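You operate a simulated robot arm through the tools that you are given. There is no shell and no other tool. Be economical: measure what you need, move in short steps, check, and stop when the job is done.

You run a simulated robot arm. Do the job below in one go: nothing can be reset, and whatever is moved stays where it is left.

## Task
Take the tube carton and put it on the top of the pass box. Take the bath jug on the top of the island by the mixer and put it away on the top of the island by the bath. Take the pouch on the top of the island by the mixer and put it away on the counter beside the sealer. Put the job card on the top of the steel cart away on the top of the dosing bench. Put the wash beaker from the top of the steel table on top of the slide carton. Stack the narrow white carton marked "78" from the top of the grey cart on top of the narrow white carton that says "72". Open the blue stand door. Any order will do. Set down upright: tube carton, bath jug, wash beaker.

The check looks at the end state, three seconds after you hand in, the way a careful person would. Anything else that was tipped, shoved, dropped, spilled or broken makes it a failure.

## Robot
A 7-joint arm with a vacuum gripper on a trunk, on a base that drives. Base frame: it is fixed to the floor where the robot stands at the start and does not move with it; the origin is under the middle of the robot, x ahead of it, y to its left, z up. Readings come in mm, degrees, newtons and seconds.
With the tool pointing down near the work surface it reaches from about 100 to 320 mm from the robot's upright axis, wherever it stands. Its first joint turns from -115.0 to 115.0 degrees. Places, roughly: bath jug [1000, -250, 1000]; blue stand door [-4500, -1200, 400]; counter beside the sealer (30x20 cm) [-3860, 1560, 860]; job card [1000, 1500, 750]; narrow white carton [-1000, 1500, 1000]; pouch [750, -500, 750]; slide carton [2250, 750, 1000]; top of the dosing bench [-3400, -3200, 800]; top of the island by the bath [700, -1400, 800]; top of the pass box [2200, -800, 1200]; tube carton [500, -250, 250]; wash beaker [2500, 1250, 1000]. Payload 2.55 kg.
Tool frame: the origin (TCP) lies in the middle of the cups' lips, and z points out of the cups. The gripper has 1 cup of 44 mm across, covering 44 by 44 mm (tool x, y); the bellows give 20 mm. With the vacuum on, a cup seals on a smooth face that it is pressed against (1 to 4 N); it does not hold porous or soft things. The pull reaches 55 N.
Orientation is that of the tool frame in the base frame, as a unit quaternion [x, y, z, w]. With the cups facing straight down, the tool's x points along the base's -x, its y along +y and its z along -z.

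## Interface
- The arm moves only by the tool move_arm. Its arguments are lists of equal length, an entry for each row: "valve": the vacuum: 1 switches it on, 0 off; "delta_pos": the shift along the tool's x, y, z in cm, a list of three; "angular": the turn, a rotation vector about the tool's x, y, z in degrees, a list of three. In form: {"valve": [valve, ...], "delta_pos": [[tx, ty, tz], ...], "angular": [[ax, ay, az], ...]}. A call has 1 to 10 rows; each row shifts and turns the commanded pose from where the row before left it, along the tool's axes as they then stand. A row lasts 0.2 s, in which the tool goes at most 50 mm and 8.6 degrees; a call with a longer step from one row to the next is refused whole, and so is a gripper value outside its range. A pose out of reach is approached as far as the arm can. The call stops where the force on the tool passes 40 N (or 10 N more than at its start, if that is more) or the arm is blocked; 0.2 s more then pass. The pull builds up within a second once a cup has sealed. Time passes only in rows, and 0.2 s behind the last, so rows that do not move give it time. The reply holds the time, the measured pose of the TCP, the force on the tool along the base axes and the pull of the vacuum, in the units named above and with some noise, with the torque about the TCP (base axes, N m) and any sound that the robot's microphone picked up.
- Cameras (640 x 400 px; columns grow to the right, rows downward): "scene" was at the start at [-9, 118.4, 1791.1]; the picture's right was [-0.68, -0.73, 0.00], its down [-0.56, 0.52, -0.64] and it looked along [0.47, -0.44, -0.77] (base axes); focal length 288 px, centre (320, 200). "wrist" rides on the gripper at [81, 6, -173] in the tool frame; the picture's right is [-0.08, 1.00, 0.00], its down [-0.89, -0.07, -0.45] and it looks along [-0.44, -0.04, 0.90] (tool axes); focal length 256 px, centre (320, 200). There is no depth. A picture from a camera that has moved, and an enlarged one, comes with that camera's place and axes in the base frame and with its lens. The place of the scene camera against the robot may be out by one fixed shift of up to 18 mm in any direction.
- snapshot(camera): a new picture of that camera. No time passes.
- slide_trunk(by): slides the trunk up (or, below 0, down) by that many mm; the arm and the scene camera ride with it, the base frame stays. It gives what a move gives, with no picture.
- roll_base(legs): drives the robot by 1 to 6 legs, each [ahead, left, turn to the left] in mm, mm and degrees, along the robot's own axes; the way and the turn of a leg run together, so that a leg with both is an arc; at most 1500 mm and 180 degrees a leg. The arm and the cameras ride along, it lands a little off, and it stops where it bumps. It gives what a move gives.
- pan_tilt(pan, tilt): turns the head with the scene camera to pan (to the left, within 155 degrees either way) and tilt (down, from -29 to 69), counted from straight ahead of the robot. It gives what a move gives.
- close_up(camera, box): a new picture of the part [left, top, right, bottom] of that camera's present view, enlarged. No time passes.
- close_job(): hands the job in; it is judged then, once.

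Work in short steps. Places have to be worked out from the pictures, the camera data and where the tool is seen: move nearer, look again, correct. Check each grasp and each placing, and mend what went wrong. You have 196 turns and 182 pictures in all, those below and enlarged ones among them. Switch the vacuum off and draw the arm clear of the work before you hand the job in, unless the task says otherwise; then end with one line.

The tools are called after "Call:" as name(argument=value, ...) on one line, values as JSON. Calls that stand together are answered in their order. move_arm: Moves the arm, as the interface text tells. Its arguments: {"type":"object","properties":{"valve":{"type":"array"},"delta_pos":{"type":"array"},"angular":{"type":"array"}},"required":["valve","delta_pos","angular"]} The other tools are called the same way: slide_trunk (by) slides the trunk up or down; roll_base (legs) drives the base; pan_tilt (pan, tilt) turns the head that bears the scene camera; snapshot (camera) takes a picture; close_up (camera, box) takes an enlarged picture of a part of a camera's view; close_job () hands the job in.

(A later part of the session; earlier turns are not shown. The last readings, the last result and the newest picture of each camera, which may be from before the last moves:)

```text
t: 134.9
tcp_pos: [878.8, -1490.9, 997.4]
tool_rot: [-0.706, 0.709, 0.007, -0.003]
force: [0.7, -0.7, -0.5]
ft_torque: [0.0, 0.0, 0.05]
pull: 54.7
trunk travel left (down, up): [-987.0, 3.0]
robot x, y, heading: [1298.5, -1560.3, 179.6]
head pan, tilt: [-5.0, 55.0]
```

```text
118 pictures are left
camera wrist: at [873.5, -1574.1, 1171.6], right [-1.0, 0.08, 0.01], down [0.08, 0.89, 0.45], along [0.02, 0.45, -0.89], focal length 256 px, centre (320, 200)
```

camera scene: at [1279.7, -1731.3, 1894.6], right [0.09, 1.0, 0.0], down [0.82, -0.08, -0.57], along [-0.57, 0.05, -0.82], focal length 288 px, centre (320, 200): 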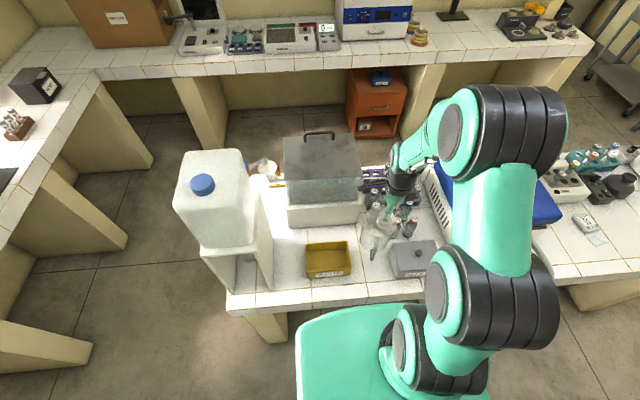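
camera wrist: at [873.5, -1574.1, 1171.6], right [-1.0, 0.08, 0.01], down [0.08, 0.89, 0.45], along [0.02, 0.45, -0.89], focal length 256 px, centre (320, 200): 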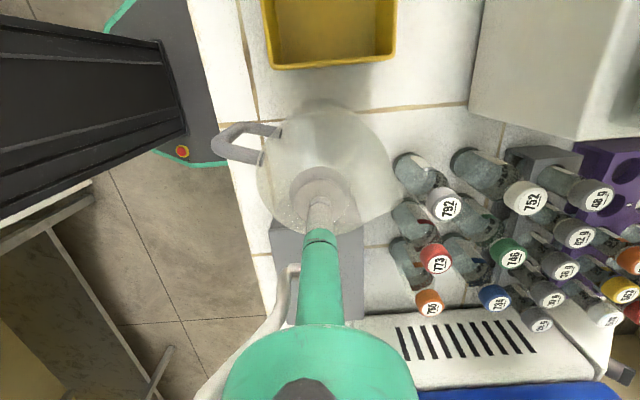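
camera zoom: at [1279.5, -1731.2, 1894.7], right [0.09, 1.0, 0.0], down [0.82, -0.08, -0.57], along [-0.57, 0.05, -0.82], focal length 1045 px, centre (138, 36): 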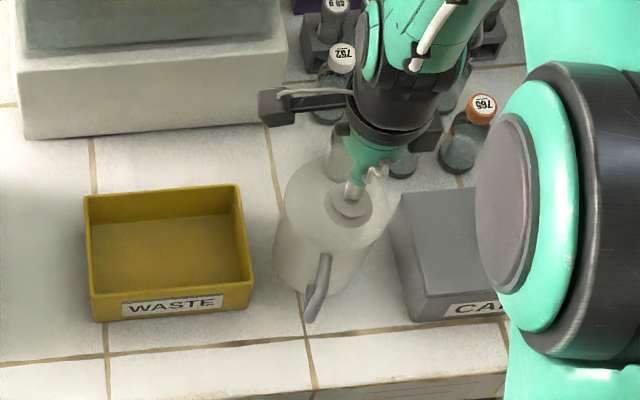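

Good. Shift 1 cm away from the bottles and lower in small steps to contact.

Call:
move_arm(valve=[1, 1, 1, 1, 1, 1], delta_pos=[[0, -1, 0], [0, 0, 1], [0, 0, 0.6], [0, 0, 0.5], [0, 0, 0.3], [0, 0, 0]], angular=[[0, 0, 0], [0, 0, 0], [0, 0, 0], [0, 0, 0], [0, 0, 0], [0, 0, 0]])

```text
t: 136.3
tcp_pos: [889.1, -1491.1, 977.4]
tool_rot: [-0.706, 0.708, 0.006, -0.004]
force: [-0.6, -0.2, 0.1]
ft_torque: [-0.01, 0.01, -0.02]
pull: 55.0
trunk travel left (down, up): [-987.0, 3.0]
robot x, y, heading: [1298.8, -1556.0, 179.6]
head pan, tilt: [-5.0, 55.0]
```

Call:
move_arm(valve=[1, 1, 1, 1], delta_pos=[[0, 0, 0.3], [0, 0, 0.3], [0, 0, 0.2], [0, 0, 0]], angular=[[0, 0, 0], [0, 0, 0], [0, 0, 0], [0, 0, 0]])

```text
t: 137.3
tcp_pos: [887.5, -1492.1, 969.4]
tool_rot: [-0.706, 0.708, 0.009, -0.005]
force: [-1.5, -3.3, 25.9]
ft_torque: [0.14, -0.34, -0.01]
pull: 54.5
trunk travel left (down, up): [-987.0, 3.0]
robot x, y, heading: [1299.8, -1555.8, 179.3]
head pan, tilt: [-5.0, 55.0]
```

Contact (26 N). Ease up 4 mm, release, then rise and check.

Call:
move_arm(valve=[1, 0, 0, 0, 0, 0], delta_pos=[[0, 0, -0.4], [0, 0, 0], [0, 0, 0], [0, 0, 0], [0, 0, 0], [0, 0, -0.5]], angular=[[0, 0, 0], [0, 0, 0], [0, 0, 0], [0, 0, 0], [0, 0, 0], [0, 0, 0]])

Call:
move_arm(valve=[0, 0, 0, 0, 0], delta_pos=[[0, 0, -1], [0, 0, -4], [0, 0, -4.5], [0, 0, -4.5], [0, 0, -3]], angular=[[0, 0, 0], [0, 0, 0], [0, 0, 0], [0, 0, 0], [0, 0, 0]])

Call:
close_up(camera="scene", box=[290, 190, 450, 300])

Call:
snapshot(camera="wrist")

```text
t: 138.7
tcp_pos: [888.5, -1491.7, 976.5]
tool_rot: [-0.706, 0.709, 0.006, -0.003]
force: [0.3, 0.2, -0.3]
ft_torque: [-0.02, 0.03, -0.02]
pull: 0.1
trunk travel left (down, up): [-987.0, 3.0]
robot x, y, heading: [1296.6, -1556.9, 179.7]
head pan, tilt: [-5.0, 55.0]
```

```text
t: 139.9
tcp_pos: [892.4, -1491.9, 1150.8]
tool_rot: [-0.706, 0.708, 0.006, -0.004]
force: [0.1, 0.6, -0.7]
ft_torque: [0.02, 0.02, -0.01]
pull: 0.0
trunk travel left (down, up): [-987.0, 3.0]
robot x, y, heading: [1299.4, -1554.6, 179.8]
head pan, tilt: [-5.0, 55.0]
```

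```text
3.64 times, centred on (370, 245) of scene
camera zoom: at [1280.6, -1731.6, 1894.6], right [0.09, 1.0, 0.0], down [0.82, -0.08, -0.57], along [-0.57, 0.05, -0.82], focal length 1045 px, centre (138, 36)
```

zoom: 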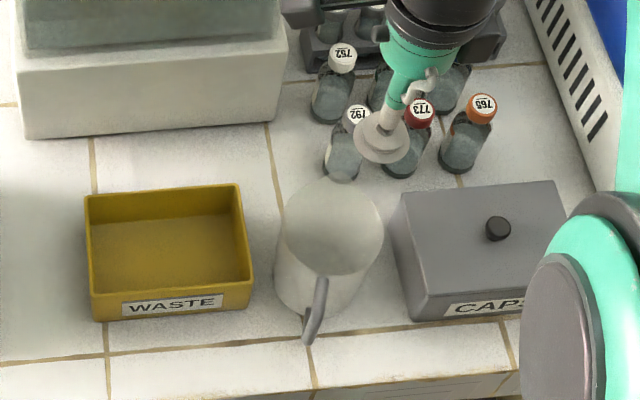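

```text
116 pictures are left
camera wrist: at [886.8, -1575.4, 1322.7], right [-1.0, 0.08, 0.01], down [0.08, 0.89, 0.45], along [0.02, 0.45, -0.89], focal length 256 px, centre (320, 200)
```

wrist: 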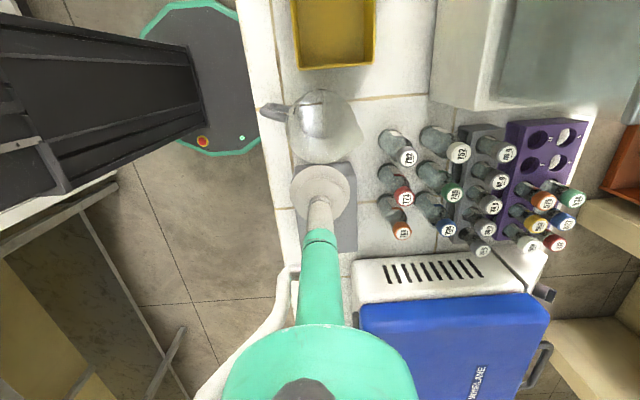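

The jug stands upright between tray and box. Next the wash beaker: rotate the tool back, drive away from the bath, turn and go to the steel table.

Call:
move_arm(valve=[0, 0, 0, 0, 0, 0, 0, 0, 0, 0], delta_pos=[[0, 0, 0], [0, 0, 0], [0, 0, 0], [0, 0, 0], [0, 0, 0], [0, 0, 0], [0, 0, 0], [0, 0, 0], [0, 0, 0], [0, 0, 0]], angular=[[0, 0, -8.5], [0, 0, -8.5], [0, 0, -8.5], [0, 0, -8.5], [0, 0, -8.5], [0, 0, -8.5], [0, 0, -8.5], [0, 0, -8.5], [0, 0, -8.5], [0, 0, -8.5]])

Call:
roll_base(legs=[[0, -650, 0], [0, 0, -180], [0, 1500, 0], [0, 250, 0]])

Call:
pan_tilt(pan=0, tilt=40)

Call:
snapshot(camera="scene")

```text
t: 142.1
tcp_pos: [891.2, -1492.9, 1147.7]
tool_rot: [0.999, -0.044, -0.007, -0.002]
force: [-0.3, -0.4, -0.1]
ft_torque: [-0.05, 0.02, 0.0]
pull: 0.1
trunk travel left (down, up): [-987.0, 3.0]
robot x, y, heading: [1300.5, -1553.3, 179.7]
head pan, tilt: [-5.0, 55.0]
```

```text
t: 161.4
tcp_pos: [1671.1, 787.1, 1147.4]
tool_rot: [0.037, 0.999, -0.001, 0.007]
force: [-0.8, 0.3, -0.2]
ft_torque: [-0.01, 0.02, 0.02]
pull: 0.1
trunk travel left (down, up): [-987.0, 3.0]
robot x, y, heading: [1268.1, 842.0, 0.9]
head pan, tilt: [-5.0, 55.0]
```

```text
t: 162.2
tcp_pos: [1670.9, 787.0, 1147.0]
tool_rot: [0.036, 0.999, -0.002, 0.007]
force: [-0.9, 0.0, 0.0]
ft_torque: [-0.02, 0.01, 0.02]
pull: 0.0
trunk travel left (down, up): [-987.0, 3.0]
robot x, y, heading: [1266.5, 845.1, 0.7]
head pan, tilt: [0.0, 40.0]
```

```text
115 pictures are left
camera scene: at [1280.8, 1014.1, 1915.2], right [0.01, -1.0, 0.0], down [-0.64, -0.01, -0.77], along [0.77, 0.01, -0.64], focal length 288 px, centre (320, 200)
```

scene: 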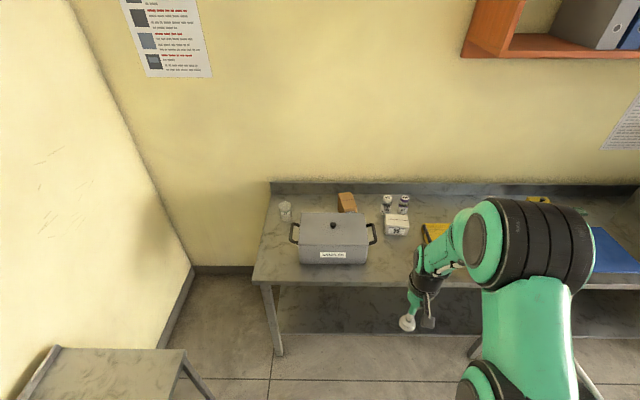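

Call:
close_up(camera="scene", box=[255, 170, 435, 282])

```text
3.56 times, centred on (345, 226) of scene
camera zoom: at [1280.8, 1014.1, 1915.2], right [0.01, -1.0, 0.0], down [-0.64, -0.01, -0.77], along [0.77, 0.01, -0.64], focal length 1022 px, centre (231, 108)
```

zoom: 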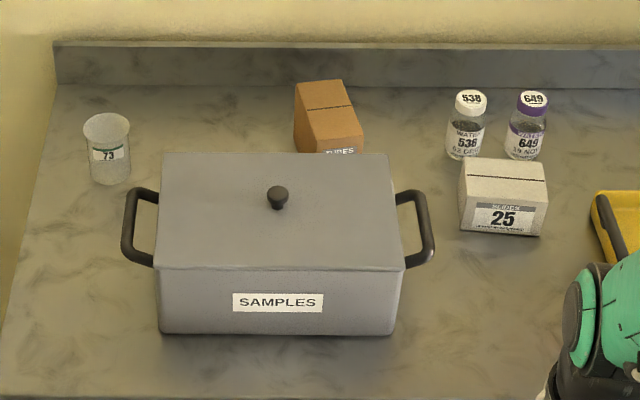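

The beaker ("73") stands in the far left corner; the slide carton is the white "25" one. I check table edge, shelf and reach with the wrist camera.

Call:
snapshot(camera="wrist")

Call:
close_up(camera="scene", box=[360, 180, 440, 240])

```text
113 pictures are left
camera wrist: at [1587.3, 799.3, 1318.8], right [0.15, 0.99, 0.0], down [0.88, -0.14, 0.46], along [0.45, -0.07, -0.89], focal length 256 px, centre (320, 200)
```

wrist: 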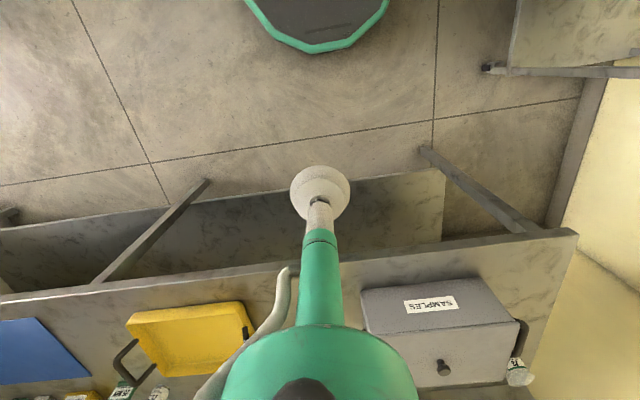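

```text
6.67 times, centred on (400, 210) of scene
camera zoom: at [1280.8, 1014.1, 1915.2], right [0.01, -1.0, 0.0], down [-0.64, -0.01, -0.77], along [0.77, 0.01, -0.64], focal length 1917 px, centre (-213, 133)
```

zoom: 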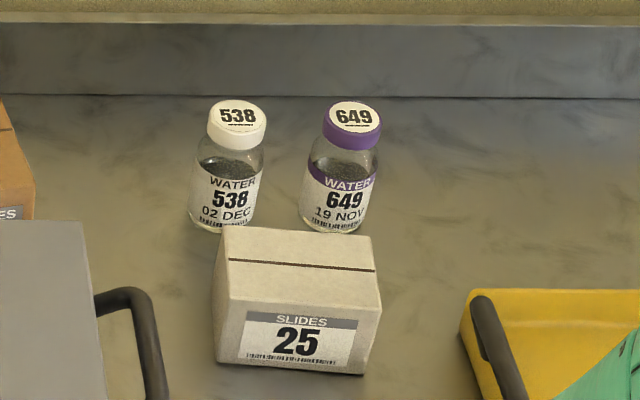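

I test maximum tool-down reach at z≈960 over the aisle.

Call:
move_arm(valve=[0, 0, 0, 0, 0, 0, 0, 0, 0, 0], delta_pos=[[-3, 0, 4], [-3, 0, 4], [-3, 0, 4], [-3, 0, 3], [-3, 0, 3], [-4, 0, 0], [-3, 0, 0], [-2, 0, 0], [-2, 0, 0], [-2, 0, 0]], angular=[[0, 0, 0], [0, 0, 0], [0, 0, 0], [0, 0, 0], [0, 0, 0], [0, 0, 0], [0, 0, 0], [0, 0, 0], [0, 0, 0], [0, 0, 0]])

```text
t: 164.4
tcp_pos: [1918.9, 768.9, 971.9]
tool_rot: [0.037, 0.999, -0.001, 0.007]
force: [-0.2, 0.1, -0.3]
ft_torque: [0.0, -0.02, 0.02]
pull: 0.1
out of reach, approached as far as the arm can: row 9, 10
trunk travel left (down, up): [-987.0, 3.0]
robot x, y, heading: [1262.2, 842.4, 0.8]
head pan, tilt: [0.0, 40.0]
```

Max reach is about 656 – enough for the beaker if I stand close to the table. Raise and drive there.

Call:
move_arm(valve=[0, 0, 0, 0, 0], delta_pos=[[2, 0, -4], [2, 0, -4], [2, 0, -4], [2, 0, -4], [2, 0, -2]], angular=[[0, 0, 4.2], [0, 0, 0], [0, 0, 0], [0, 0, 0], [0, 0, 0]])

Call:
roll_base(legs=[[0, 360, -0.8], [440, 0, 0]])

Call:
snapshot(camera="scene")

Call:
snapshot(camera="wrist")

```text
t: 165.6
tcp_pos: [1817.3, 781.7, 1149.2]
tool_rot: [0.073, 0.997, -0.001, 0.007]
force: [-0.3, 0.1, 1.0]
ft_torque: [0.0, -0.03, -0.01]
pull: 0.0
trunk travel left (down, up): [-987.0, 3.0]
robot x, y, heading: [1262.9, 845.6, 0.6]
head pan, tilt: [0.0, 40.0]
```

```text
t: 170.2
tcp_pos: [2260.9, 1136.1, 1149.4]
tool_rot: [0.081, 0.997, 0.0, 0.008]
force: [0.0, 0.4, 0.1]
ft_torque: [-0.01, 0.0, -0.01]
pull: 0.2
trunk travel left (down, up): [-987.0, 3.0]
robot x, y, heading: [1706.6, 1204.1, -0.5]
head pan, tilt: [0.0, 40.0]
```

```text
111 pictures are left
camera scene: at [1726.0, 1377.0, 1915.3], right [0.0, -1.0, 0.0], down [-0.64, 0.0, -0.77], along [0.77, 0.0, -0.64], focal length 288 px, centre (320, 200)
```

scene: 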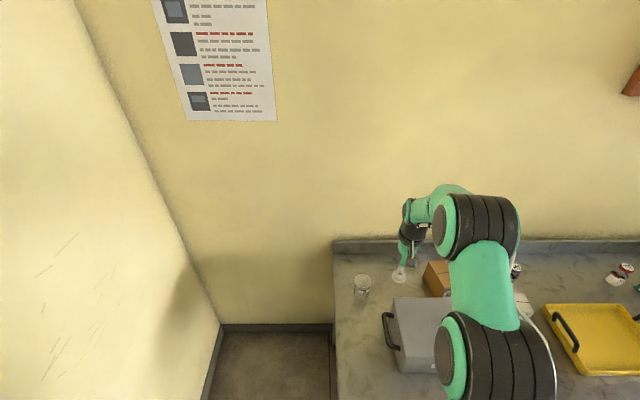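

```text
110 pictures are left
camera wrist: at [2178.7, 1155.0, 1321.5], right [0.24, 0.97, 0.0], down [0.86, -0.21, 0.46], along [0.45, -0.11, -0.89], focal length 256 px, centre (320, 200)
```

wrist: 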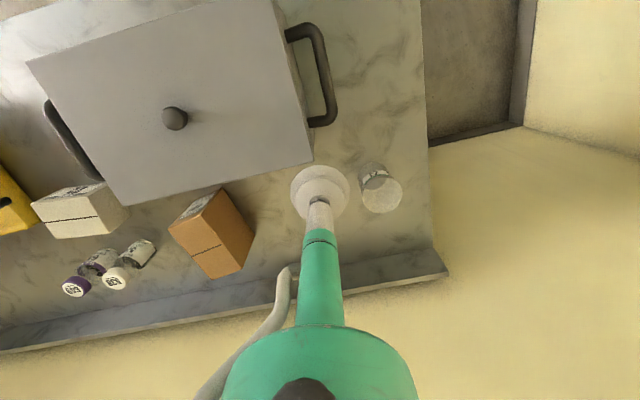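

Beaker ≈(2407,1212), rim z≈898. Drive 50 closer, straighten yaw, and move to y 1212.

Call:
roll_base(legs=[[50, 0, 0]])

Call:
move_arm(valve=[0, 0, 0, 0], delta_pos=[[0, 0, 0], [0, 0, 0], [0, 4, 0], [0, 3.6, 0]], angular=[[0, 0, -8.5], [0, 0, -0.8], [0, 0, 0], [0, 0, 0]])

Call:
move_arm(valve=[0, 0, 0, 0], delta_pos=[[-1.5, 0, 4], [-1.5, 0, 4], [-2, 0, 4], [-2, 0, 4]], angular=[[0, 0, 0], [0, 0, 0], [0, 0, 0], [0, 0, 0]])

Call:
snapshot(camera="wrist")

Call:
close_up(camera="scene", box=[320, 220, 460, 320])

```text
t: 171.1
tcp_pos: [2309.0, 1128.6, 1148.9]
tool_rot: [0.085, 0.996, -0.002, 0.007]
force: [0.4, -0.1, -0.2]
ft_torque: [0.02, 0.03, -0.03]
pull: 0.0
trunk travel left (down, up): [-987.0, 3.0]
robot x, y, heading: [1750.3, 1198.5, -0.5]
head pan, tilt: [0.0, 40.0]
```

```text
t: 172.1
tcp_pos: [2309.3, 1205.1, 1149.4]
tool_rot: [0.003, 1.0, -0.001, 0.007]
force: [0.7, -0.3, -0.1]
ft_torque: [0.01, 0.05, -0.02]
pull: 0.1
trunk travel left (down, up): [-987.0, 3.0]
robot x, y, heading: [1752.3, 1201.4, -0.8]
head pan, tilt: [0.0, 40.0]
```

```text
t: 173.1
tcp_pos: [2380.5, 1205.0, 988.7]
tool_rot: [0.003, 1.0, -0.002, 0.007]
force: [0.3, -0.2, 0.0]
ft_torque: [0.0, 0.06, -0.03]
pull: 0.0
trunk travel left (down, up): [-987.0, 3.0]
robot x, y, heading: [1756.8, 1205.9, -0.4]
head pan, tilt: [0.0, 40.0]
```

```text
109 pictures are left
camera wrist: at [2297.0, 1211.3, 1160.0], right [0.09, 1.0, 0.0], down [0.89, -0.07, 0.46], along [0.46, -0.04, -0.89], focal length 256 px, centre (320, 200)
```

wrist: 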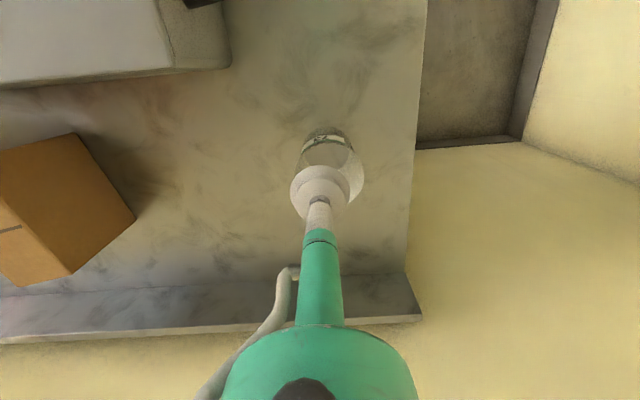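

```text
4.00 times, centred on (390, 270) of scene
camera zoom: at [1777.5, 1373.2, 1915.3], right [-0.01, -1.0, 0.0], down [-0.64, 0.01, -0.77], along [0.77, -0.01, -0.64], focal length 1150 px, centre (40, -80)
```

zoom: 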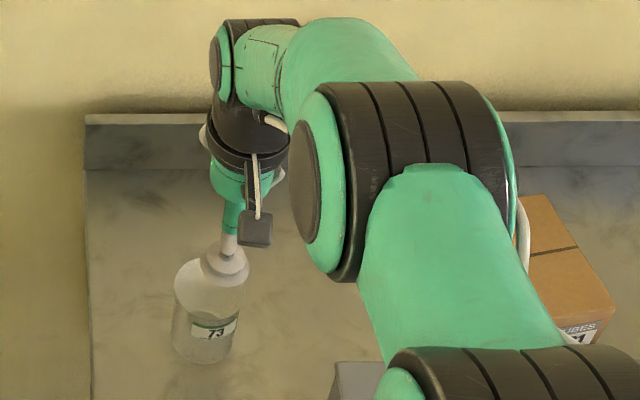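

Beaker centre ≈(2391,1212), rim between 900 and 935. Centre over it and descend in small steps with vacuum on.

Call:
move_arm(valve=[0, 1, 1, 1, 1, 1, 1], delta_pos=[[-1.1, 0.7, 0], [0, 0, 1], [0, 0, 0.8], [0, 0, 0.6], [0, 0, 0.4], [0, 0, 0.4], [0, 0, 0.4]], angular=[[0, -0.8, 0], [0, 0, 0], [0, 0, 0], [0, 0, 0], [0, 0, 0], [0, 0, 0], [0, 0, 0]])

Call:
snapshot(camera="wrist")

```text
t: 174.7
tcp_pos: [2393.6, 1209.8, 955.6]
tool_rot: [0.004, 1.0, -0.003, 0.014]
force: [0.0, 0.0, -0.3]
ft_torque: [0.0, 0.0, -0.01]
pull: 0.0
trunk travel left (down, up): [-987.0, 3.0]
robot x, y, heading: [1752.9, 1202.9, -0.5]
head pan, tilt: [0.0, 40.0]
```

```text
107 pictures are left
camera wrist: at [2306.6, 1217.2, 1125.4], right [0.09, 1.0, 0.0], down [0.88, -0.07, 0.47], along [0.47, -0.04, -0.88], focal length 256 px, centre (320, 200)
```

wrist: 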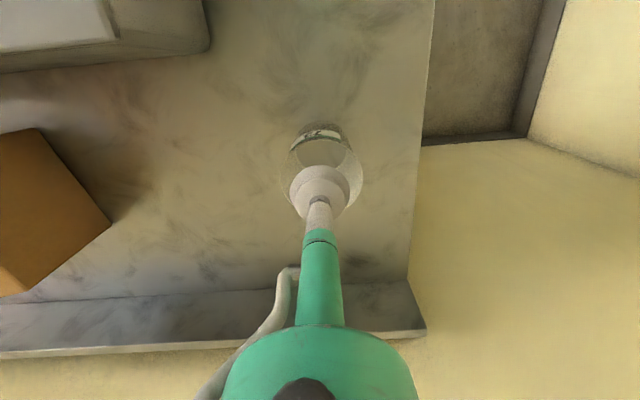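

Call:
move_arm(valve=[1, 1, 1, 1, 1, 1, 1], delta_pos=[[0, 0, 0.4], [0, 0, 0.4], [0, 0, 0.4], [0, 0, 0.4], [0, 0, 0.4], [0, 0, 0.4], [0, 0, 0.4]], angular=[[0, 1.6, 0], [0, 0, 0], [0, 0, 0], [0, 0, 0], [0, 0, 0], [0, 0, 0], [0, 0, 0]])

```text
t: 176.3
tcp_pos: [2394.0, 1210.4, 933.5]
tool_rot: [0.004, 1.0, -0.003, 0.005]
force: [-6.1, -0.6, 33.0]
ft_torque: [0.11, 0.52, 0.02]
pull: 55.2
trunk travel left (down, up): [-987.0, 3.0]
robot x, y, heading: [1751.5, 1203.1, -0.6]
head pan, tilt: [0.0, 40.0]
```

Sealed on the beaker (pull 55). Lift 3 cm and check.

Call:
move_arm(valve=[1, 1, 1, 1, 1], delta_pos=[[0, 0, -0.5], [0, 0, -1], [0, 0, -1], [0, 0, -1], [0, 0, 0]], angular=[[0, 0, 0], [0, 0, 0], [0, 0, 0], [0, 0, 0], [0, 0, 0]])

Call:
close_up(camera="scene", box=[320, 220, 460, 320])

```text
t: 177.5
tcp_pos: [2392.8, 1209.2, 961.1]
tool_rot: [0.003, 1.0, -0.002, -0.001]
force: [0.0, 0.3, -0.8]
ft_torque: [-0.01, 0.01, -0.01]
pull: 55.5
trunk travel left (down, up): [-987.0, 3.0]
robot x, y, heading: [1750.6, 1203.1, -0.7]
head pan, tilt: [0.0, 40.0]
```

```text
4.00 times, centred on (390, 270) of scene
camera zoom: at [1774.8, 1372.9, 1915.3], right [-0.01, -1.0, 0.0], down [-0.64, 0.01, -0.77], along [0.77, -0.01, -0.64], focal length 1150 px, centre (40, -80)
```

zoom: 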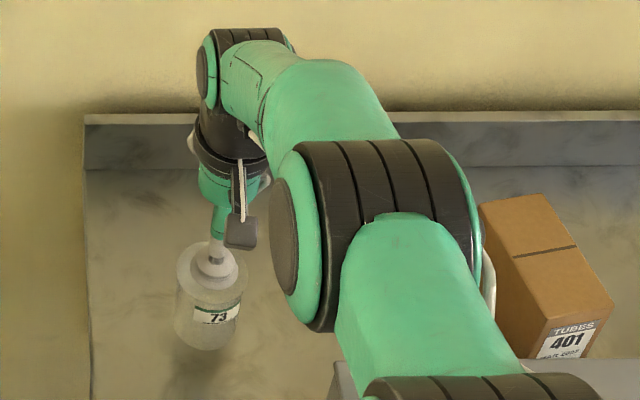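

Held well. Raise with retraction, back off from the table, drive sideways to the slide carton.

Call:
move_arm(valve=[1, 1, 1, 1, 1, 1], delta_pos=[[1.6, 0, -4], [1.6, 0, -4], [1.6, 0, -4], [1.6, 0, -4], [1.6, 0, -3.5], [0, 0, 0]], angular=[[0, 0, 0], [0, 0, 0], [0, 0, 0], [0, 0, 0], [0, 0, 0], [0, 0, 0]])

Call:
roll_base(legs=[[-370, 0, 0.6], [0, -555, 0], [130, 0, 0]])

Call:
pan_tilt(pan=-8, tilt=48)

Call:
snapshot(camera="scene")

Call:
snapshot(camera="wrist")

```text
t: 178.9
tcp_pos: [2314.1, 1213.2, 1158.8]
tool_rot: [0.003, 1.0, -0.002, -0.001]
force: [-0.9, -0.6, -0.7]
ft_torque: [0.01, 0.02, 0.02]
pull: 55.1
trunk travel left (down, up): [-987.0, 3.0]
robot x, y, heading: [1753.0, 1201.1, -0.6]
head pan, tilt: [0.0, 40.0]
```

```text
t: 184.8
tcp_pos: [2082.4, 685.5, 1159.7]
tool_rot: [-0.002, 1.0, -0.001, 0.0]
force: [-0.5, -0.4, -1.4]
ft_torque: [-0.01, 0.0, 0.0]
pull: 54.8
trunk travel left (down, up): [-987.0, 3.0]
robot x, y, heading: [1522.8, 668.6, 0.1]
head pan, tilt: [0.0, 40.0]
```

```text
t: 185.5
tcp_pos: [2084.5, 684.4, 1158.8]
tool_rot: [-0.002, 1.0, -0.002, 0.001]
force: [0.1, -0.1, -1.0]
ft_torque: [-0.02, 0.04, -0.03]
pull: 54.6
trunk travel left (down, up): [-987.0, 3.0]
robot x, y, heading: [1524.6, 672.4, 0.4]
head pan, tilt: [-8.0, 48.0]
```

```text
105 pictures are left
camera scene: at [1537.4, 829.0, 1903.9], right [-0.14, -0.99, 0.0], down [-0.74, 0.1, -0.67], along [0.66, -0.09, -0.74], focal length 288 px, centre (320, 200)
```

scene: 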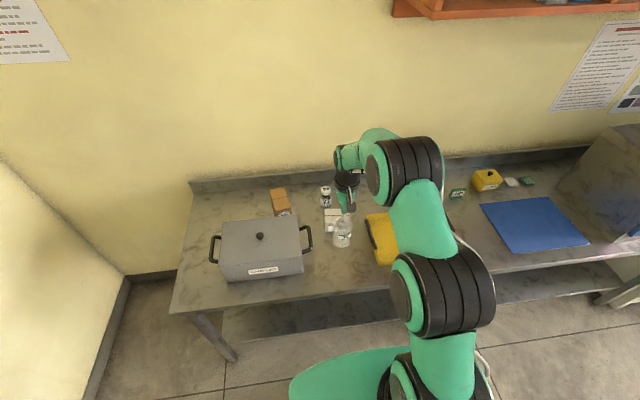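

```text
104 pictures are left
camera wrist: at [2002.4, 690.7, 1331.7], right [0.07, 1.0, 0.0], down [0.89, -0.07, 0.45], along [0.44, -0.04, -0.9], focal length 256 px, centre (320, 200)
```

wrist: 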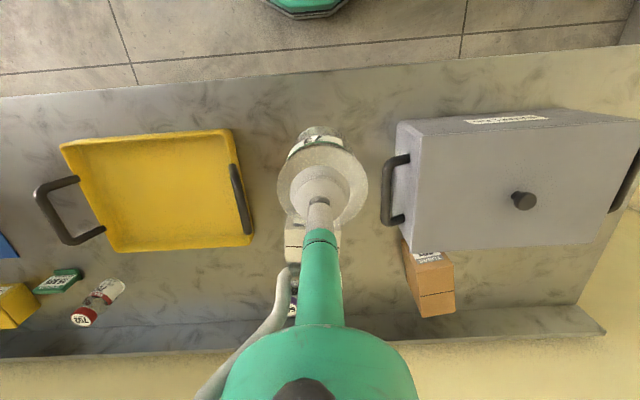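

Close-up of the carton and beaker to get its location.

Call:
close_up(camera="scene", box=[300, 180, 380, 260])

Call:
close_up(camera="wrist", box=[240, 120, 400, 320])

```text
5.00 times, centred on (340, 220) of scene
camera zoom: at [1537.4, 829.0, 1903.9], right [-0.14, -0.99, 0.0], down [-0.74, 0.1, -0.67], along [0.66, -0.09, -0.74], focal length 1437 px, centre (220, 100)
```

zoom: 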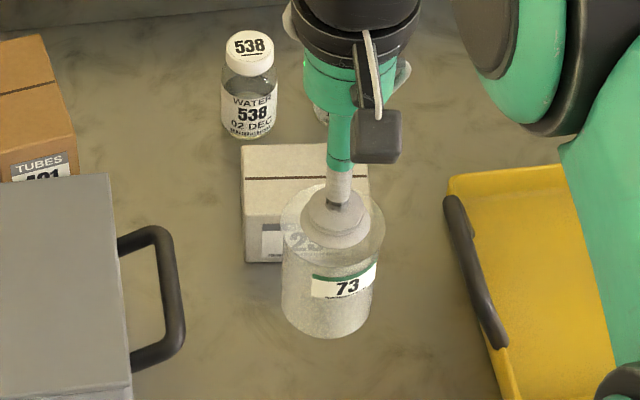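

```text
2.00 times, centred on (320, 220) of wrist
camera zoom: at [2002.4, 690.7, 1331.7], right [0.07, 1.0, 0.0], down [0.89, -0.07, 0.45], along [0.44, -0.04, -0.9], focal length 512 px, centre (320, 160)
```

zoom: 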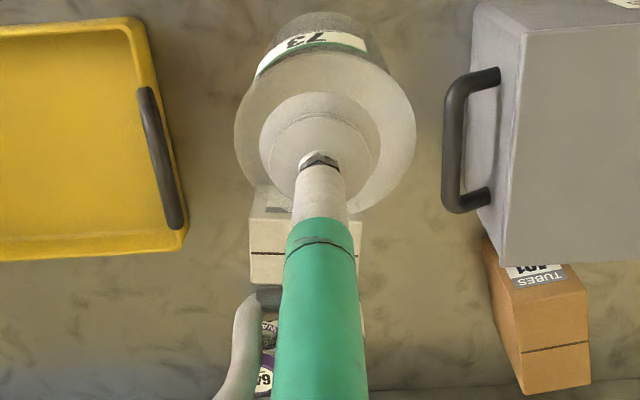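

Carton top centre ≈(2329,649), top z≈891. Drive forward 215, shift the tool to be above it and look again.

Call:
roll_base(legs=[[210, 0, 0]])

Call:
move_arm(valve=[1, 1, 1, 1], delta_pos=[[-1, -1.8, 3], [-1.2, -1.8, 3], [-1, 0, 3], [0, 0, 1.5]], angular=[[0, 0, 0], [0, 0, 0], [0, 0, 0], [0, 0, 0]])

Call:
close_up(camera="wrist", box=[220, 60, 420, 260])

Call:
close_up(camera="scene", box=[290, 200, 410, 290])

```text
t: 187.1
tcp_pos: [2292.3, 684.4, 1159.4]
tool_rot: [-0.002, 1.0, -0.002, 0.0]
force: [-1.0, -0.1, -1.1]
ft_torque: [0.03, 0.02, -0.02]
pull: 54.9
trunk travel left (down, up): [-987.0, 3.0]
robot x, y, heading: [1735.4, 670.4, -0.3]
head pan, tilt: [-8.0, 48.0]
```

```text
t: 188.1
tcp_pos: [2324.4, 648.6, 1054.3]
tool_rot: [-0.001, 1.0, -0.002, 0.0]
force: [0.5, 0.2, -0.5]
ft_torque: [0.0, 0.01, 0.0]
pull: 54.7
trunk travel left (down, up): [-987.0, 3.0]
robot x, y, heading: [1733.6, 664.9, 0.3]
head pan, tilt: [-8.0, 48.0]
```

```text
2.00 times, centred on (320, 160) of wrist
camera zoom: at [2243.1, 653.7, 1227.1], right [0.08, 1.0, 0.0], down [0.89, -0.07, 0.45], along [0.44, -0.04, -0.9], focal length 512 px, centre (320, 280)
```

zoom: 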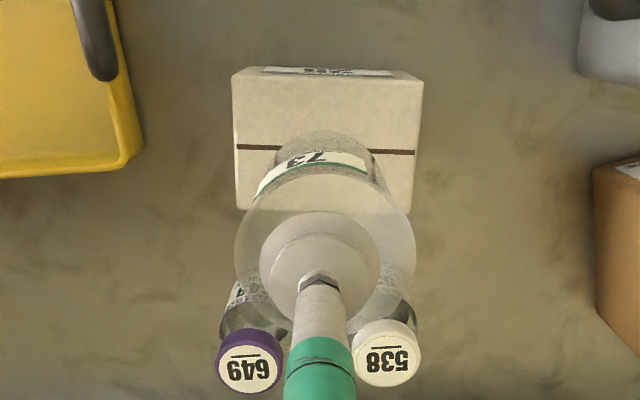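

```text
4.44 times, centred on (350, 245) of scene
camera zoom: at [1744.8, 828.5, 1903.9], right [-0.14, -0.99, 0.0], down [-0.74, 0.1, -0.67], along [0.66, -0.09, -0.74], focal length 1278 px, centre (187, 0)
```

zoom: 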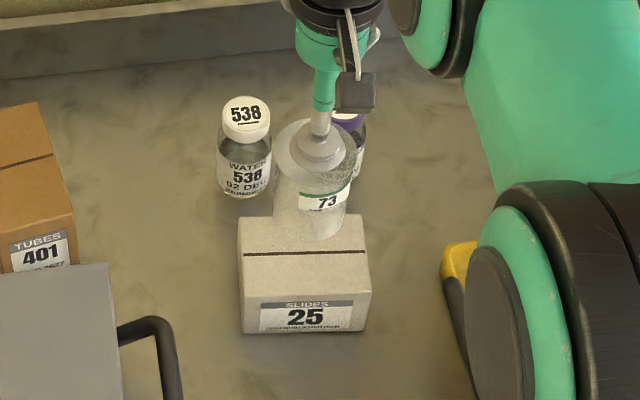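

Beaker centre is ~(2321,651), carton centre ~(2316,651). Shift 3 mm back and lower to just above.

Call:
move_arm(valve=[1, 1, 1, 1, 1], delta_pos=[[0.4, 0, 1], [0, 0, 1], [0, 0, 1], [0, 0, 0.5], [0, 0, 0]], angular=[[0, 0, 0], [0, 0, 0], [0, 0, 0], [0, 0, 0], [0, 0, 0]])

Call:
close_up(camera="wrist", box=[220, 60, 420, 260])

Call:
close_up(camera="scene", box=[290, 200, 410, 290])

```text
t: 189.3
tcp_pos: [2320.7, 648.0, 1018.0]
tool_rot: [-0.002, 1.0, -0.002, 0.001]
force: [-0.2, -1.0, -0.6]
ft_torque: [0.02, 0.0, -0.03]
pull: 55.6
trunk travel left (down, up): [-987.0, 3.0]
robot x, y, heading: [1732.5, 662.9, 0.1]
head pan, tilt: [-8.0, 48.0]
```

```text
2.00 times, centred on (320, 160) of wrist
camera zoom: at [2238.7, 652.9, 1192.2], right [0.08, 1.0, 0.0], down [0.89, -0.07, 0.45], along [0.44, -0.04, -0.89], focal length 512 px, centre (320, 280)
```

zoom: 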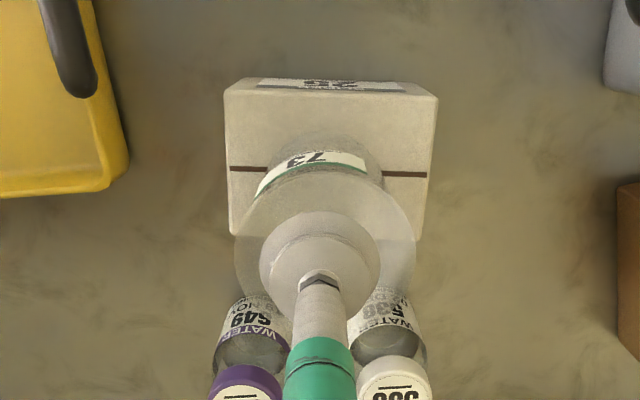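

```text
4.44 times, centred on (350, 245) of scene
camera zoom: at [1745.0, 828.9, 1903.8], right [-0.14, -0.99, 0.0], down [-0.74, 0.1, -0.67], along [0.66, -0.09, -0.74], focal length 1278 px, centre (187, 0)
```

zoom: 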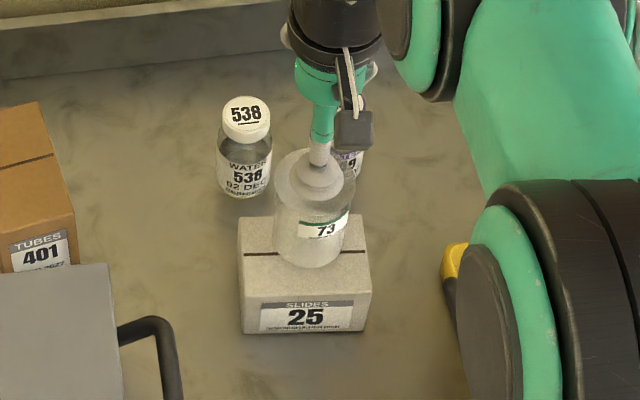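

Centering is good within a few mm. Shift +4 mm in y and lower gently to contact.

Call:
move_arm(valve=[1, 1, 1, 1, 1], delta_pos=[[0, 0.4, 0.3], [0, 0, 0.3], [0, 0, 0.3], [0, 0, 0.2], [0, 0, 0]], angular=[[0, 0, 0], [0, 0, 0], [0, 0, 0], [0, 0, 0], [0, 0, 0]])

```text
t: 190.5
tcp_pos: [2320.8, 651.9, 1010.7]
tool_rot: [-0.002, 1.0, -0.001, -0.001]
force: [0.9, -0.2, -1.0]
ft_torque: [-0.02, -0.01, -0.02]
pull: 54.9
trunk travel left (down, up): [-987.0, 3.0]
robot x, y, heading: [1730.5, 670.3, -0.2]
head pan, tilt: [-8.0, 48.0]
```

Call:
move_arm(valve=[1, 1, 1, 1], delta_pos=[[0, 0, 0.2], [0, 0, 0.2], [0, 0, 0.2], [0, 0, 0]], angular=[[0, 0, 0], [0, 0, 0], [0, 0, 0], [0, 0, 0]])

```text
t: 191.5
tcp_pos: [2319.3, 651.5, 1003.9]
tool_rot: [-0.002, 1.0, -0.001, 0.003]
force: [-1.4, 0.2, 10.7]
ft_torque: [0.17, 0.09, -0.01]
pull: 54.4
trunk travel left (down, up): [-987.0, 3.0]
robot x, y, heading: [1731.1, 668.3, 0.0]
head pan, tilt: [-8.0, 48.0]
```

Contact (10.7 N). Ease up 2 mm, release, and rise.

Call:
move_arm(valve=[1, 0, 0, 0, 0, 0], delta_pos=[[0, 0, -0.2], [0, 0, 0], [0, 0, 0], [0, 0, 0], [0, 0, 0], [0, 0, -0.4]], angular=[[0, 0, 0], [0, 0, 0], [0, 0, 0], [0, 0, 0], [0, 0, 0], [0, 0, 0]])

Call:
move_arm(valve=[0, 0, 0, 0, 0], delta_pos=[[0, 0, -1], [0, 0, -3], [0.5, 0, -4], [0.5, 0, -4], [0.5, 0, -3]], angular=[[0, 0, 0], [0, 0, 0], [0, 0, 0], [0, 0, 0], [0, 0, 0]])

Call:
close_up(camera="scene", box=[290, 200, 410, 290])

Call:
close_up(camera="wrist", box=[220, 60, 420, 260])

```text
t: 192.9
tcp_pos: [2319.6, 652.3, 1008.2]
tool_rot: [-0.002, 1.0, -0.002, 0.0]
force: [0.0, 0.0, 0.9]
ft_torque: [0.02, -0.03, 0.0]
pull: 0.0
trunk travel left (down, up): [-987.0, 3.0]
robot x, y, heading: [1731.4, 669.2, -0.3]
head pan, tilt: [-8.0, 48.0]
```

```text
t: 194.1
tcp_pos: [2303.0, 654.7, 1156.7]
tool_rot: [-0.001, 1.0, -0.002, 0.0]
force: [-0.2, -0.1, -0.6]
ft_torque: [-0.03, -0.05, 0.01]
pull: 0.0
trunk travel left (down, up): [-987.0, 3.0]
robot x, y, heading: [1734.0, 666.8, 0.2]
head pan, tilt: [-8.0, 48.0]
```

```text
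4.44 times, centred on (350, 245) of scene
camera zoom: at [1744.2, 828.8, 1903.8], right [-0.14, -0.99, 0.0], down [-0.74, 0.1, -0.67], along [0.66, -0.09, -0.74], focal length 1278 px, centre (187, 0)
```

zoom: 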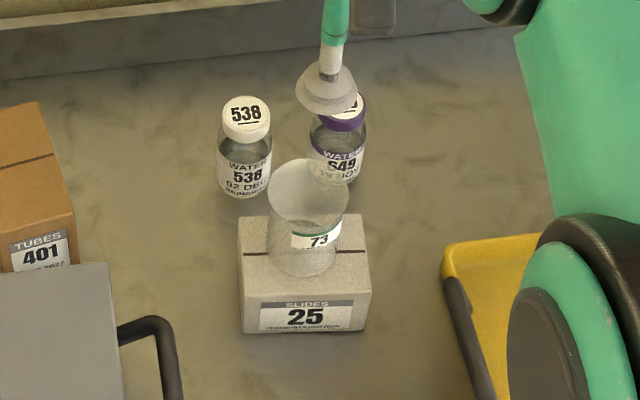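

```text
2.00 times, centred on (320, 160) of wrist
camera zoom: at [2221.6, 659.5, 1330.6], right [0.08, 1.0, 0.0], down [0.89, -0.07, 0.45], along [0.44, -0.04, -0.9], focal length 512 px, centre (320, 280)
```

zoom: 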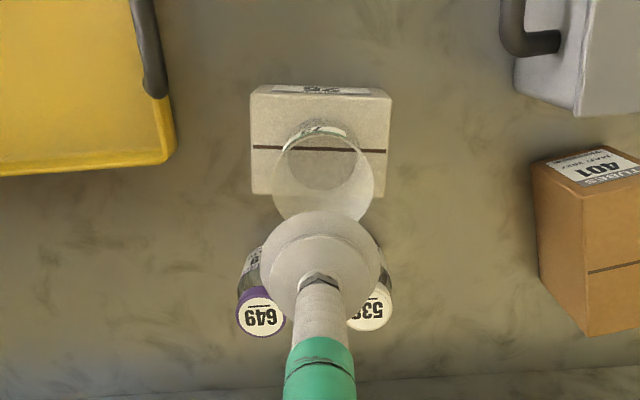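

Beaker stands upright on the slide carton. Next the pouch: back off, turn around and go to it (≈(768,-601)).

Call:
roll_base(legs=[[-440, 0, 0], [0, 0, 180], [0, 1270, 0]])

Call:
snapshot(camera="wrist")

```text
t: 210.1
tcp_pos: [714.8, -590.5, 1157.0]
tool_rot: [1.0, 0.006, 0.0, -0.002]
force: [0.4, -0.7, 0.8]
ft_torque: [0.0, 0.03, 0.03]
pull: 0.0
trunk travel left (down, up): [-987.0, 3.0]
robot x, y, heading: [1286.2, -595.9, -179.4]
head pan, tilt: [-8.0, 48.0]
```

```text
95 pictures are left
camera wrist: at [795.4, -596.8, 1329.9], right [-0.07, -1.0, 0.0], down [-0.89, 0.06, 0.45], along [-0.44, 0.03, -0.9], focal length 256 px, centre (320, 200)
```

wrist: 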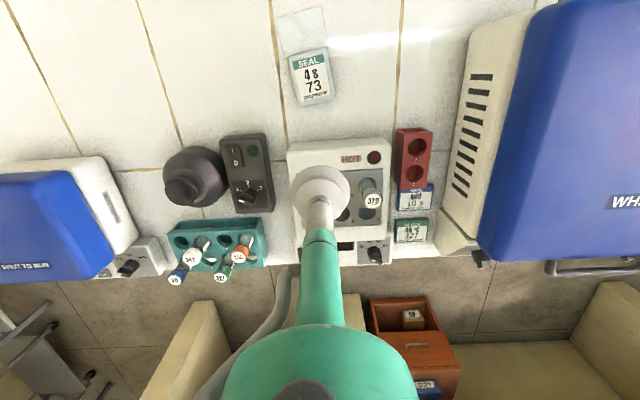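

Pouch body centre ≈(789,-584). Move over it and look.

Call:
move_arm(valve=[0, 0, 0, 0, 0, 0, 0], delta_pos=[[3.7, -0.3, 0], [3.7, -0.3, 0], [0, 0, 4.5], [0, 0, 4.5], [0, 0, 4.5], [0, 0, 4.5], [0, 0, 4.5]], angular=[[0, 0, 0], [0, 0, 0], [0, 0, 0], [0, 0, 0], [0, 0, 0], [0, 0, 0], [0, 0, 0]])

Call:
snapshot(camera="wrist")

```text
t: 211.7
tcp_pos: [787.7, -581.7, 932.3]
tool_rot: [1.0, 0.006, -0.002, -0.002]
force: [-0.2, 0.0, 1.1]
ft_torque: [-0.04, -0.01, -0.02]
pull: 0.0
trunk travel left (down, up): [-987.0, 3.0]
robot x, y, heading: [1286.7, -600.5, -179.6]
head pan, tilt: [-8.0, 48.0]
```

```text
94 pictures are left
camera wrist: at [868.2, -588.9, 1103.2], right [-0.07, -1.0, 0.0], down [-0.89, 0.06, 0.45], along [-0.45, 0.03, -0.89], focal length 256 px, centre (320, 200)
```

wrist: 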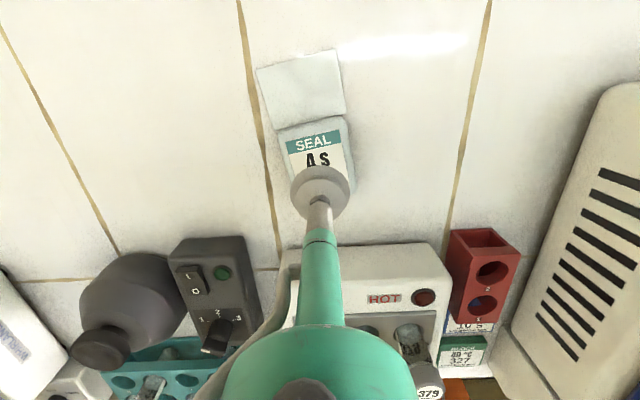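

Refined centre ≈(779,-585). Descend with vacuum on.

Call:
move_arm(valve=[0, 0, 0, 1, 1, 1, 1, 1], delta_pos=[[-0.9, 0.3, 3], [0, 0, 3], [0, 0, 1], [0, 0, 0.6], [0, 0, 0.6], [0, 0, 0.5], [0, 0, 0.4], [0, 0, 0.4]], angular=[[0, 0, 0], [0, 0, 0], [0, 0, 0], [0, 0, 0], [0, 0, 0], [0, 0, 0], [0, 0, 0], [0, 0, 0]])

Call:
snapshot(camera="wrist")

```text
t: 212.9
tcp_pos: [777.1, -583.2, 857.5]
tool_rot: [1.0, 0.005, -0.004, -0.001]
force: [9.5, 0.7, 28.0]
ft_torque: [-0.1, 0.0, 0.01]
pull: 54.8
trunk travel left (down, up): [-987.0, 3.0]
robot x, y, heading: [1290.8, -599.5, -179.5]
head pan, tilt: [-8.0, 48.0]
stopped in row 6: the force on the tool passed its limit at 42 N (the readings are from after the stop); the commanded pose is now the measured one
```

```text
93 pictures are left
camera wrist: at [857.5, -591.1, 1030.1], right [-0.07, -1.0, 0.0], down [-0.89, 0.06, 0.45], along [-0.45, 0.03, -0.89], focal length 256 px, centre (320, 200)
```

wrist: 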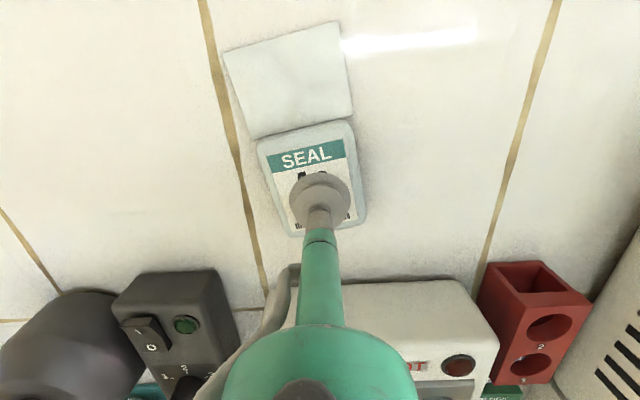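

Sealed. Lift and check that the pouch comes along.

Call:
move_arm(valve=[1, 1, 1, 1, 1, 1, 1, 1], delta_pos=[[0, 0, -1], [0, 0, -3], [0, 0, -4], [0, 0, -4.5], [0, 0, -4.5], [0.5, 0, -4.5], [0.5, 0, -4.5], [0, 0, -3]], angular=[[0, 0, 0], [0, 0, 0], [0, 0, 0], [0, 0, 0], [0, 0, 0], [0, 0, 0], [0, 0, 0], [0, 0, 0]])

Call:
snapshot(camera="wrist")

```text
t: 214.7
tcp_pos: [785.6, -583.9, 1146.9]
tool_rot: [1.0, 0.006, -0.003, -0.002]
force: [-0.9, 0.3, -1.5]
ft_torque: [0.0, -0.02, 0.01]
pull: 54.9
trunk travel left (down, up): [-987.0, 3.0]
robot x, y, heading: [1288.4, -596.1, -179.4]
head pan, tilt: [-8.0, 48.0]
```

```text
92 pictures are left
camera wrist: at [866.9, -591.1, 1318.5], right [-0.07, -1.0, 0.0], down [-0.89, 0.06, 0.45], along [-0.45, 0.03, -0.89], focal length 256 px, centre (320, 200)
```

wrist: 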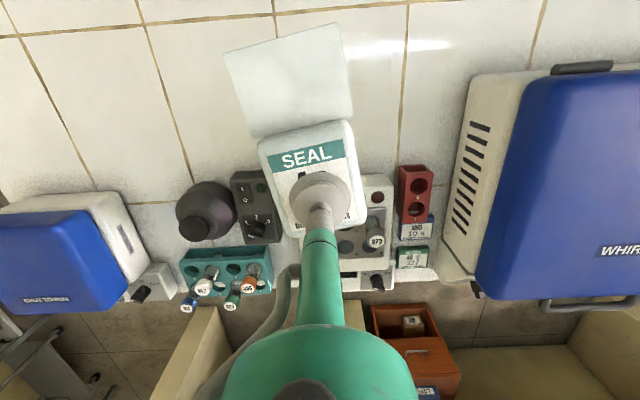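

The pouch is held. Drive round the island's end and along the room, then look ahead.

Call:
roll_base(legs=[[0, -1250, 0], [1500, 0, -0.5]])

Call:
pan_tilt(pan=0, tilt=30)

Call:
snapshot(camera="scene")

```text
t: 228.1
tcp_pos: [-734.2, 702.7, 1146.3]
tool_rot: [1.0, -0.01, -0.004, -0.002]
force: [-0.8, -0.5, 0.0]
ft_torque: [-0.03, -0.02, -0.01]
pull: 54.3
trunk travel left (down, up): [-987.0, 3.0]
robot x, y, heading: [-231.6, 671.1, 179.0]
head pan, tilt: [-8.0, 48.0]
```

```text
t: 228.9
tcp_pos: [-733.6, 703.0, 1145.9]
tool_rot: [1.0, -0.009, -0.003, -0.002]
force: [-0.3, 0.0, -0.4]
ft_torque: [0.01, 0.01, -0.01]
pull: 55.0
trunk travel left (down, up): [-987.0, 3.0]
robot x, y, heading: [-230.3, 672.3, 178.8]
head pan, tilt: [0.0, 30.0]
```

```text
91 pictures are left
camera scene: at [-271.9, 490.1, 1930.6], right [0.02, 1.0, 0.0], down [0.5, -0.01, -0.87], along [-0.87, 0.02, -0.5], focal length 288 px, centre (320, 200)
```

scene: 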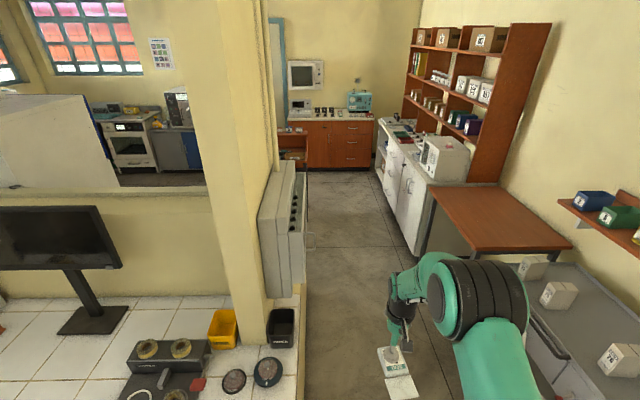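

The corridor between pillar (y≲400) and counters (y≳1450) is wide. I drive on at y≈850 and look.

Call:
roll_base(legs=[[0, -200, 1], [1500, 0, 0], [1300, 0, 0]])

Call:
pan_tilt(pan=-50, tilt=45)

Call:
snapshot(camera="scene")

Call:
pan_tilt(pan=10, tilt=40)

Call:
snapshot(camera="scene")

```text
t: 243.7
tcp_pos: [-3533.3, 822.8, 1145.1]
tool_rot: [1.0, 0.022, -0.003, -0.001]
force: [-0.3, 0.3, 0.1]
ft_torque: [-0.03, -0.02, 0.0]
pull: 55.2
trunk travel left (down, up): [-987.0, 3.0]
robot x, y, heading: [-3033.1, 825.7, -177.8]
head pan, tilt: [0.0, 30.0]
```

```text
t: 244.9
tcp_pos: [-3533.4, 822.6, 1145.0]
tool_rot: [1.0, 0.022, -0.004, -0.002]
force: [0.8, 0.2, -0.5]
ft_torque: [-0.01, -0.02, 0.0]
pull: 55.4
trunk travel left (down, up): [-987.0, 3.0]
robot x, y, heading: [-3033.5, 823.1, -177.9]
head pan, tilt: [-50.0, 45.0]
```

```text
90 pictures are left
camera scene: at [-3024.7, 702.9, 1908.1], right [0.74, 0.67, 0.0], down [0.48, -0.52, -0.71], along [-0.48, 0.52, -0.71], focal length 288 px, centre (320, 200)
```

scene: 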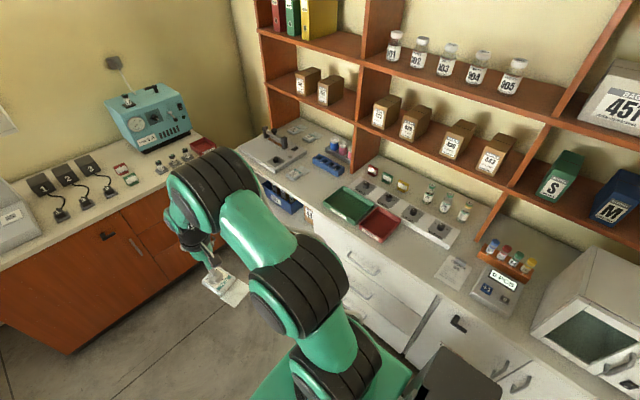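

```text
t: 246.2
tcp_pos: [-3534.4, 822.1, 1146.5]
tool_rot: [1.0, 0.022, -0.004, -0.002]
force: [0.6, -0.7, -0.3]
ft_torque: [-0.02, 0.01, -0.01]
pull: 54.9
trunk travel left (down, up): [-987.0, 3.0]
robot x, y, heading: [-3032.2, 821.1, -177.6]
head pan, tilt: [10.0, 40.0]
```

```text
89 pictures are left
camera scene: at [-3052.8, 624.8, 1915.3], right [-0.21, 0.98, 0.0], down [0.63, 0.14, -0.77], along [-0.75, -0.16, -0.64], focal length 288 px, centre (320, 200)
```

scene: 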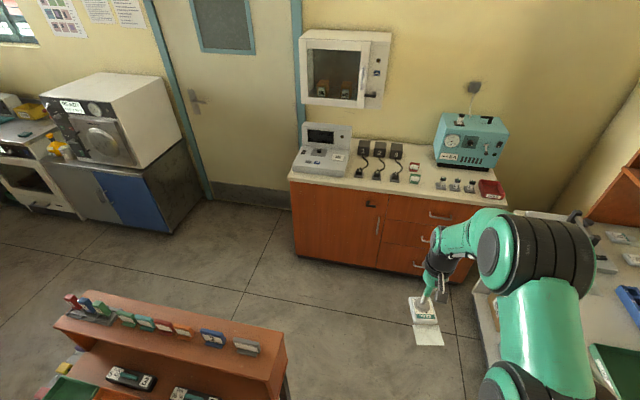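

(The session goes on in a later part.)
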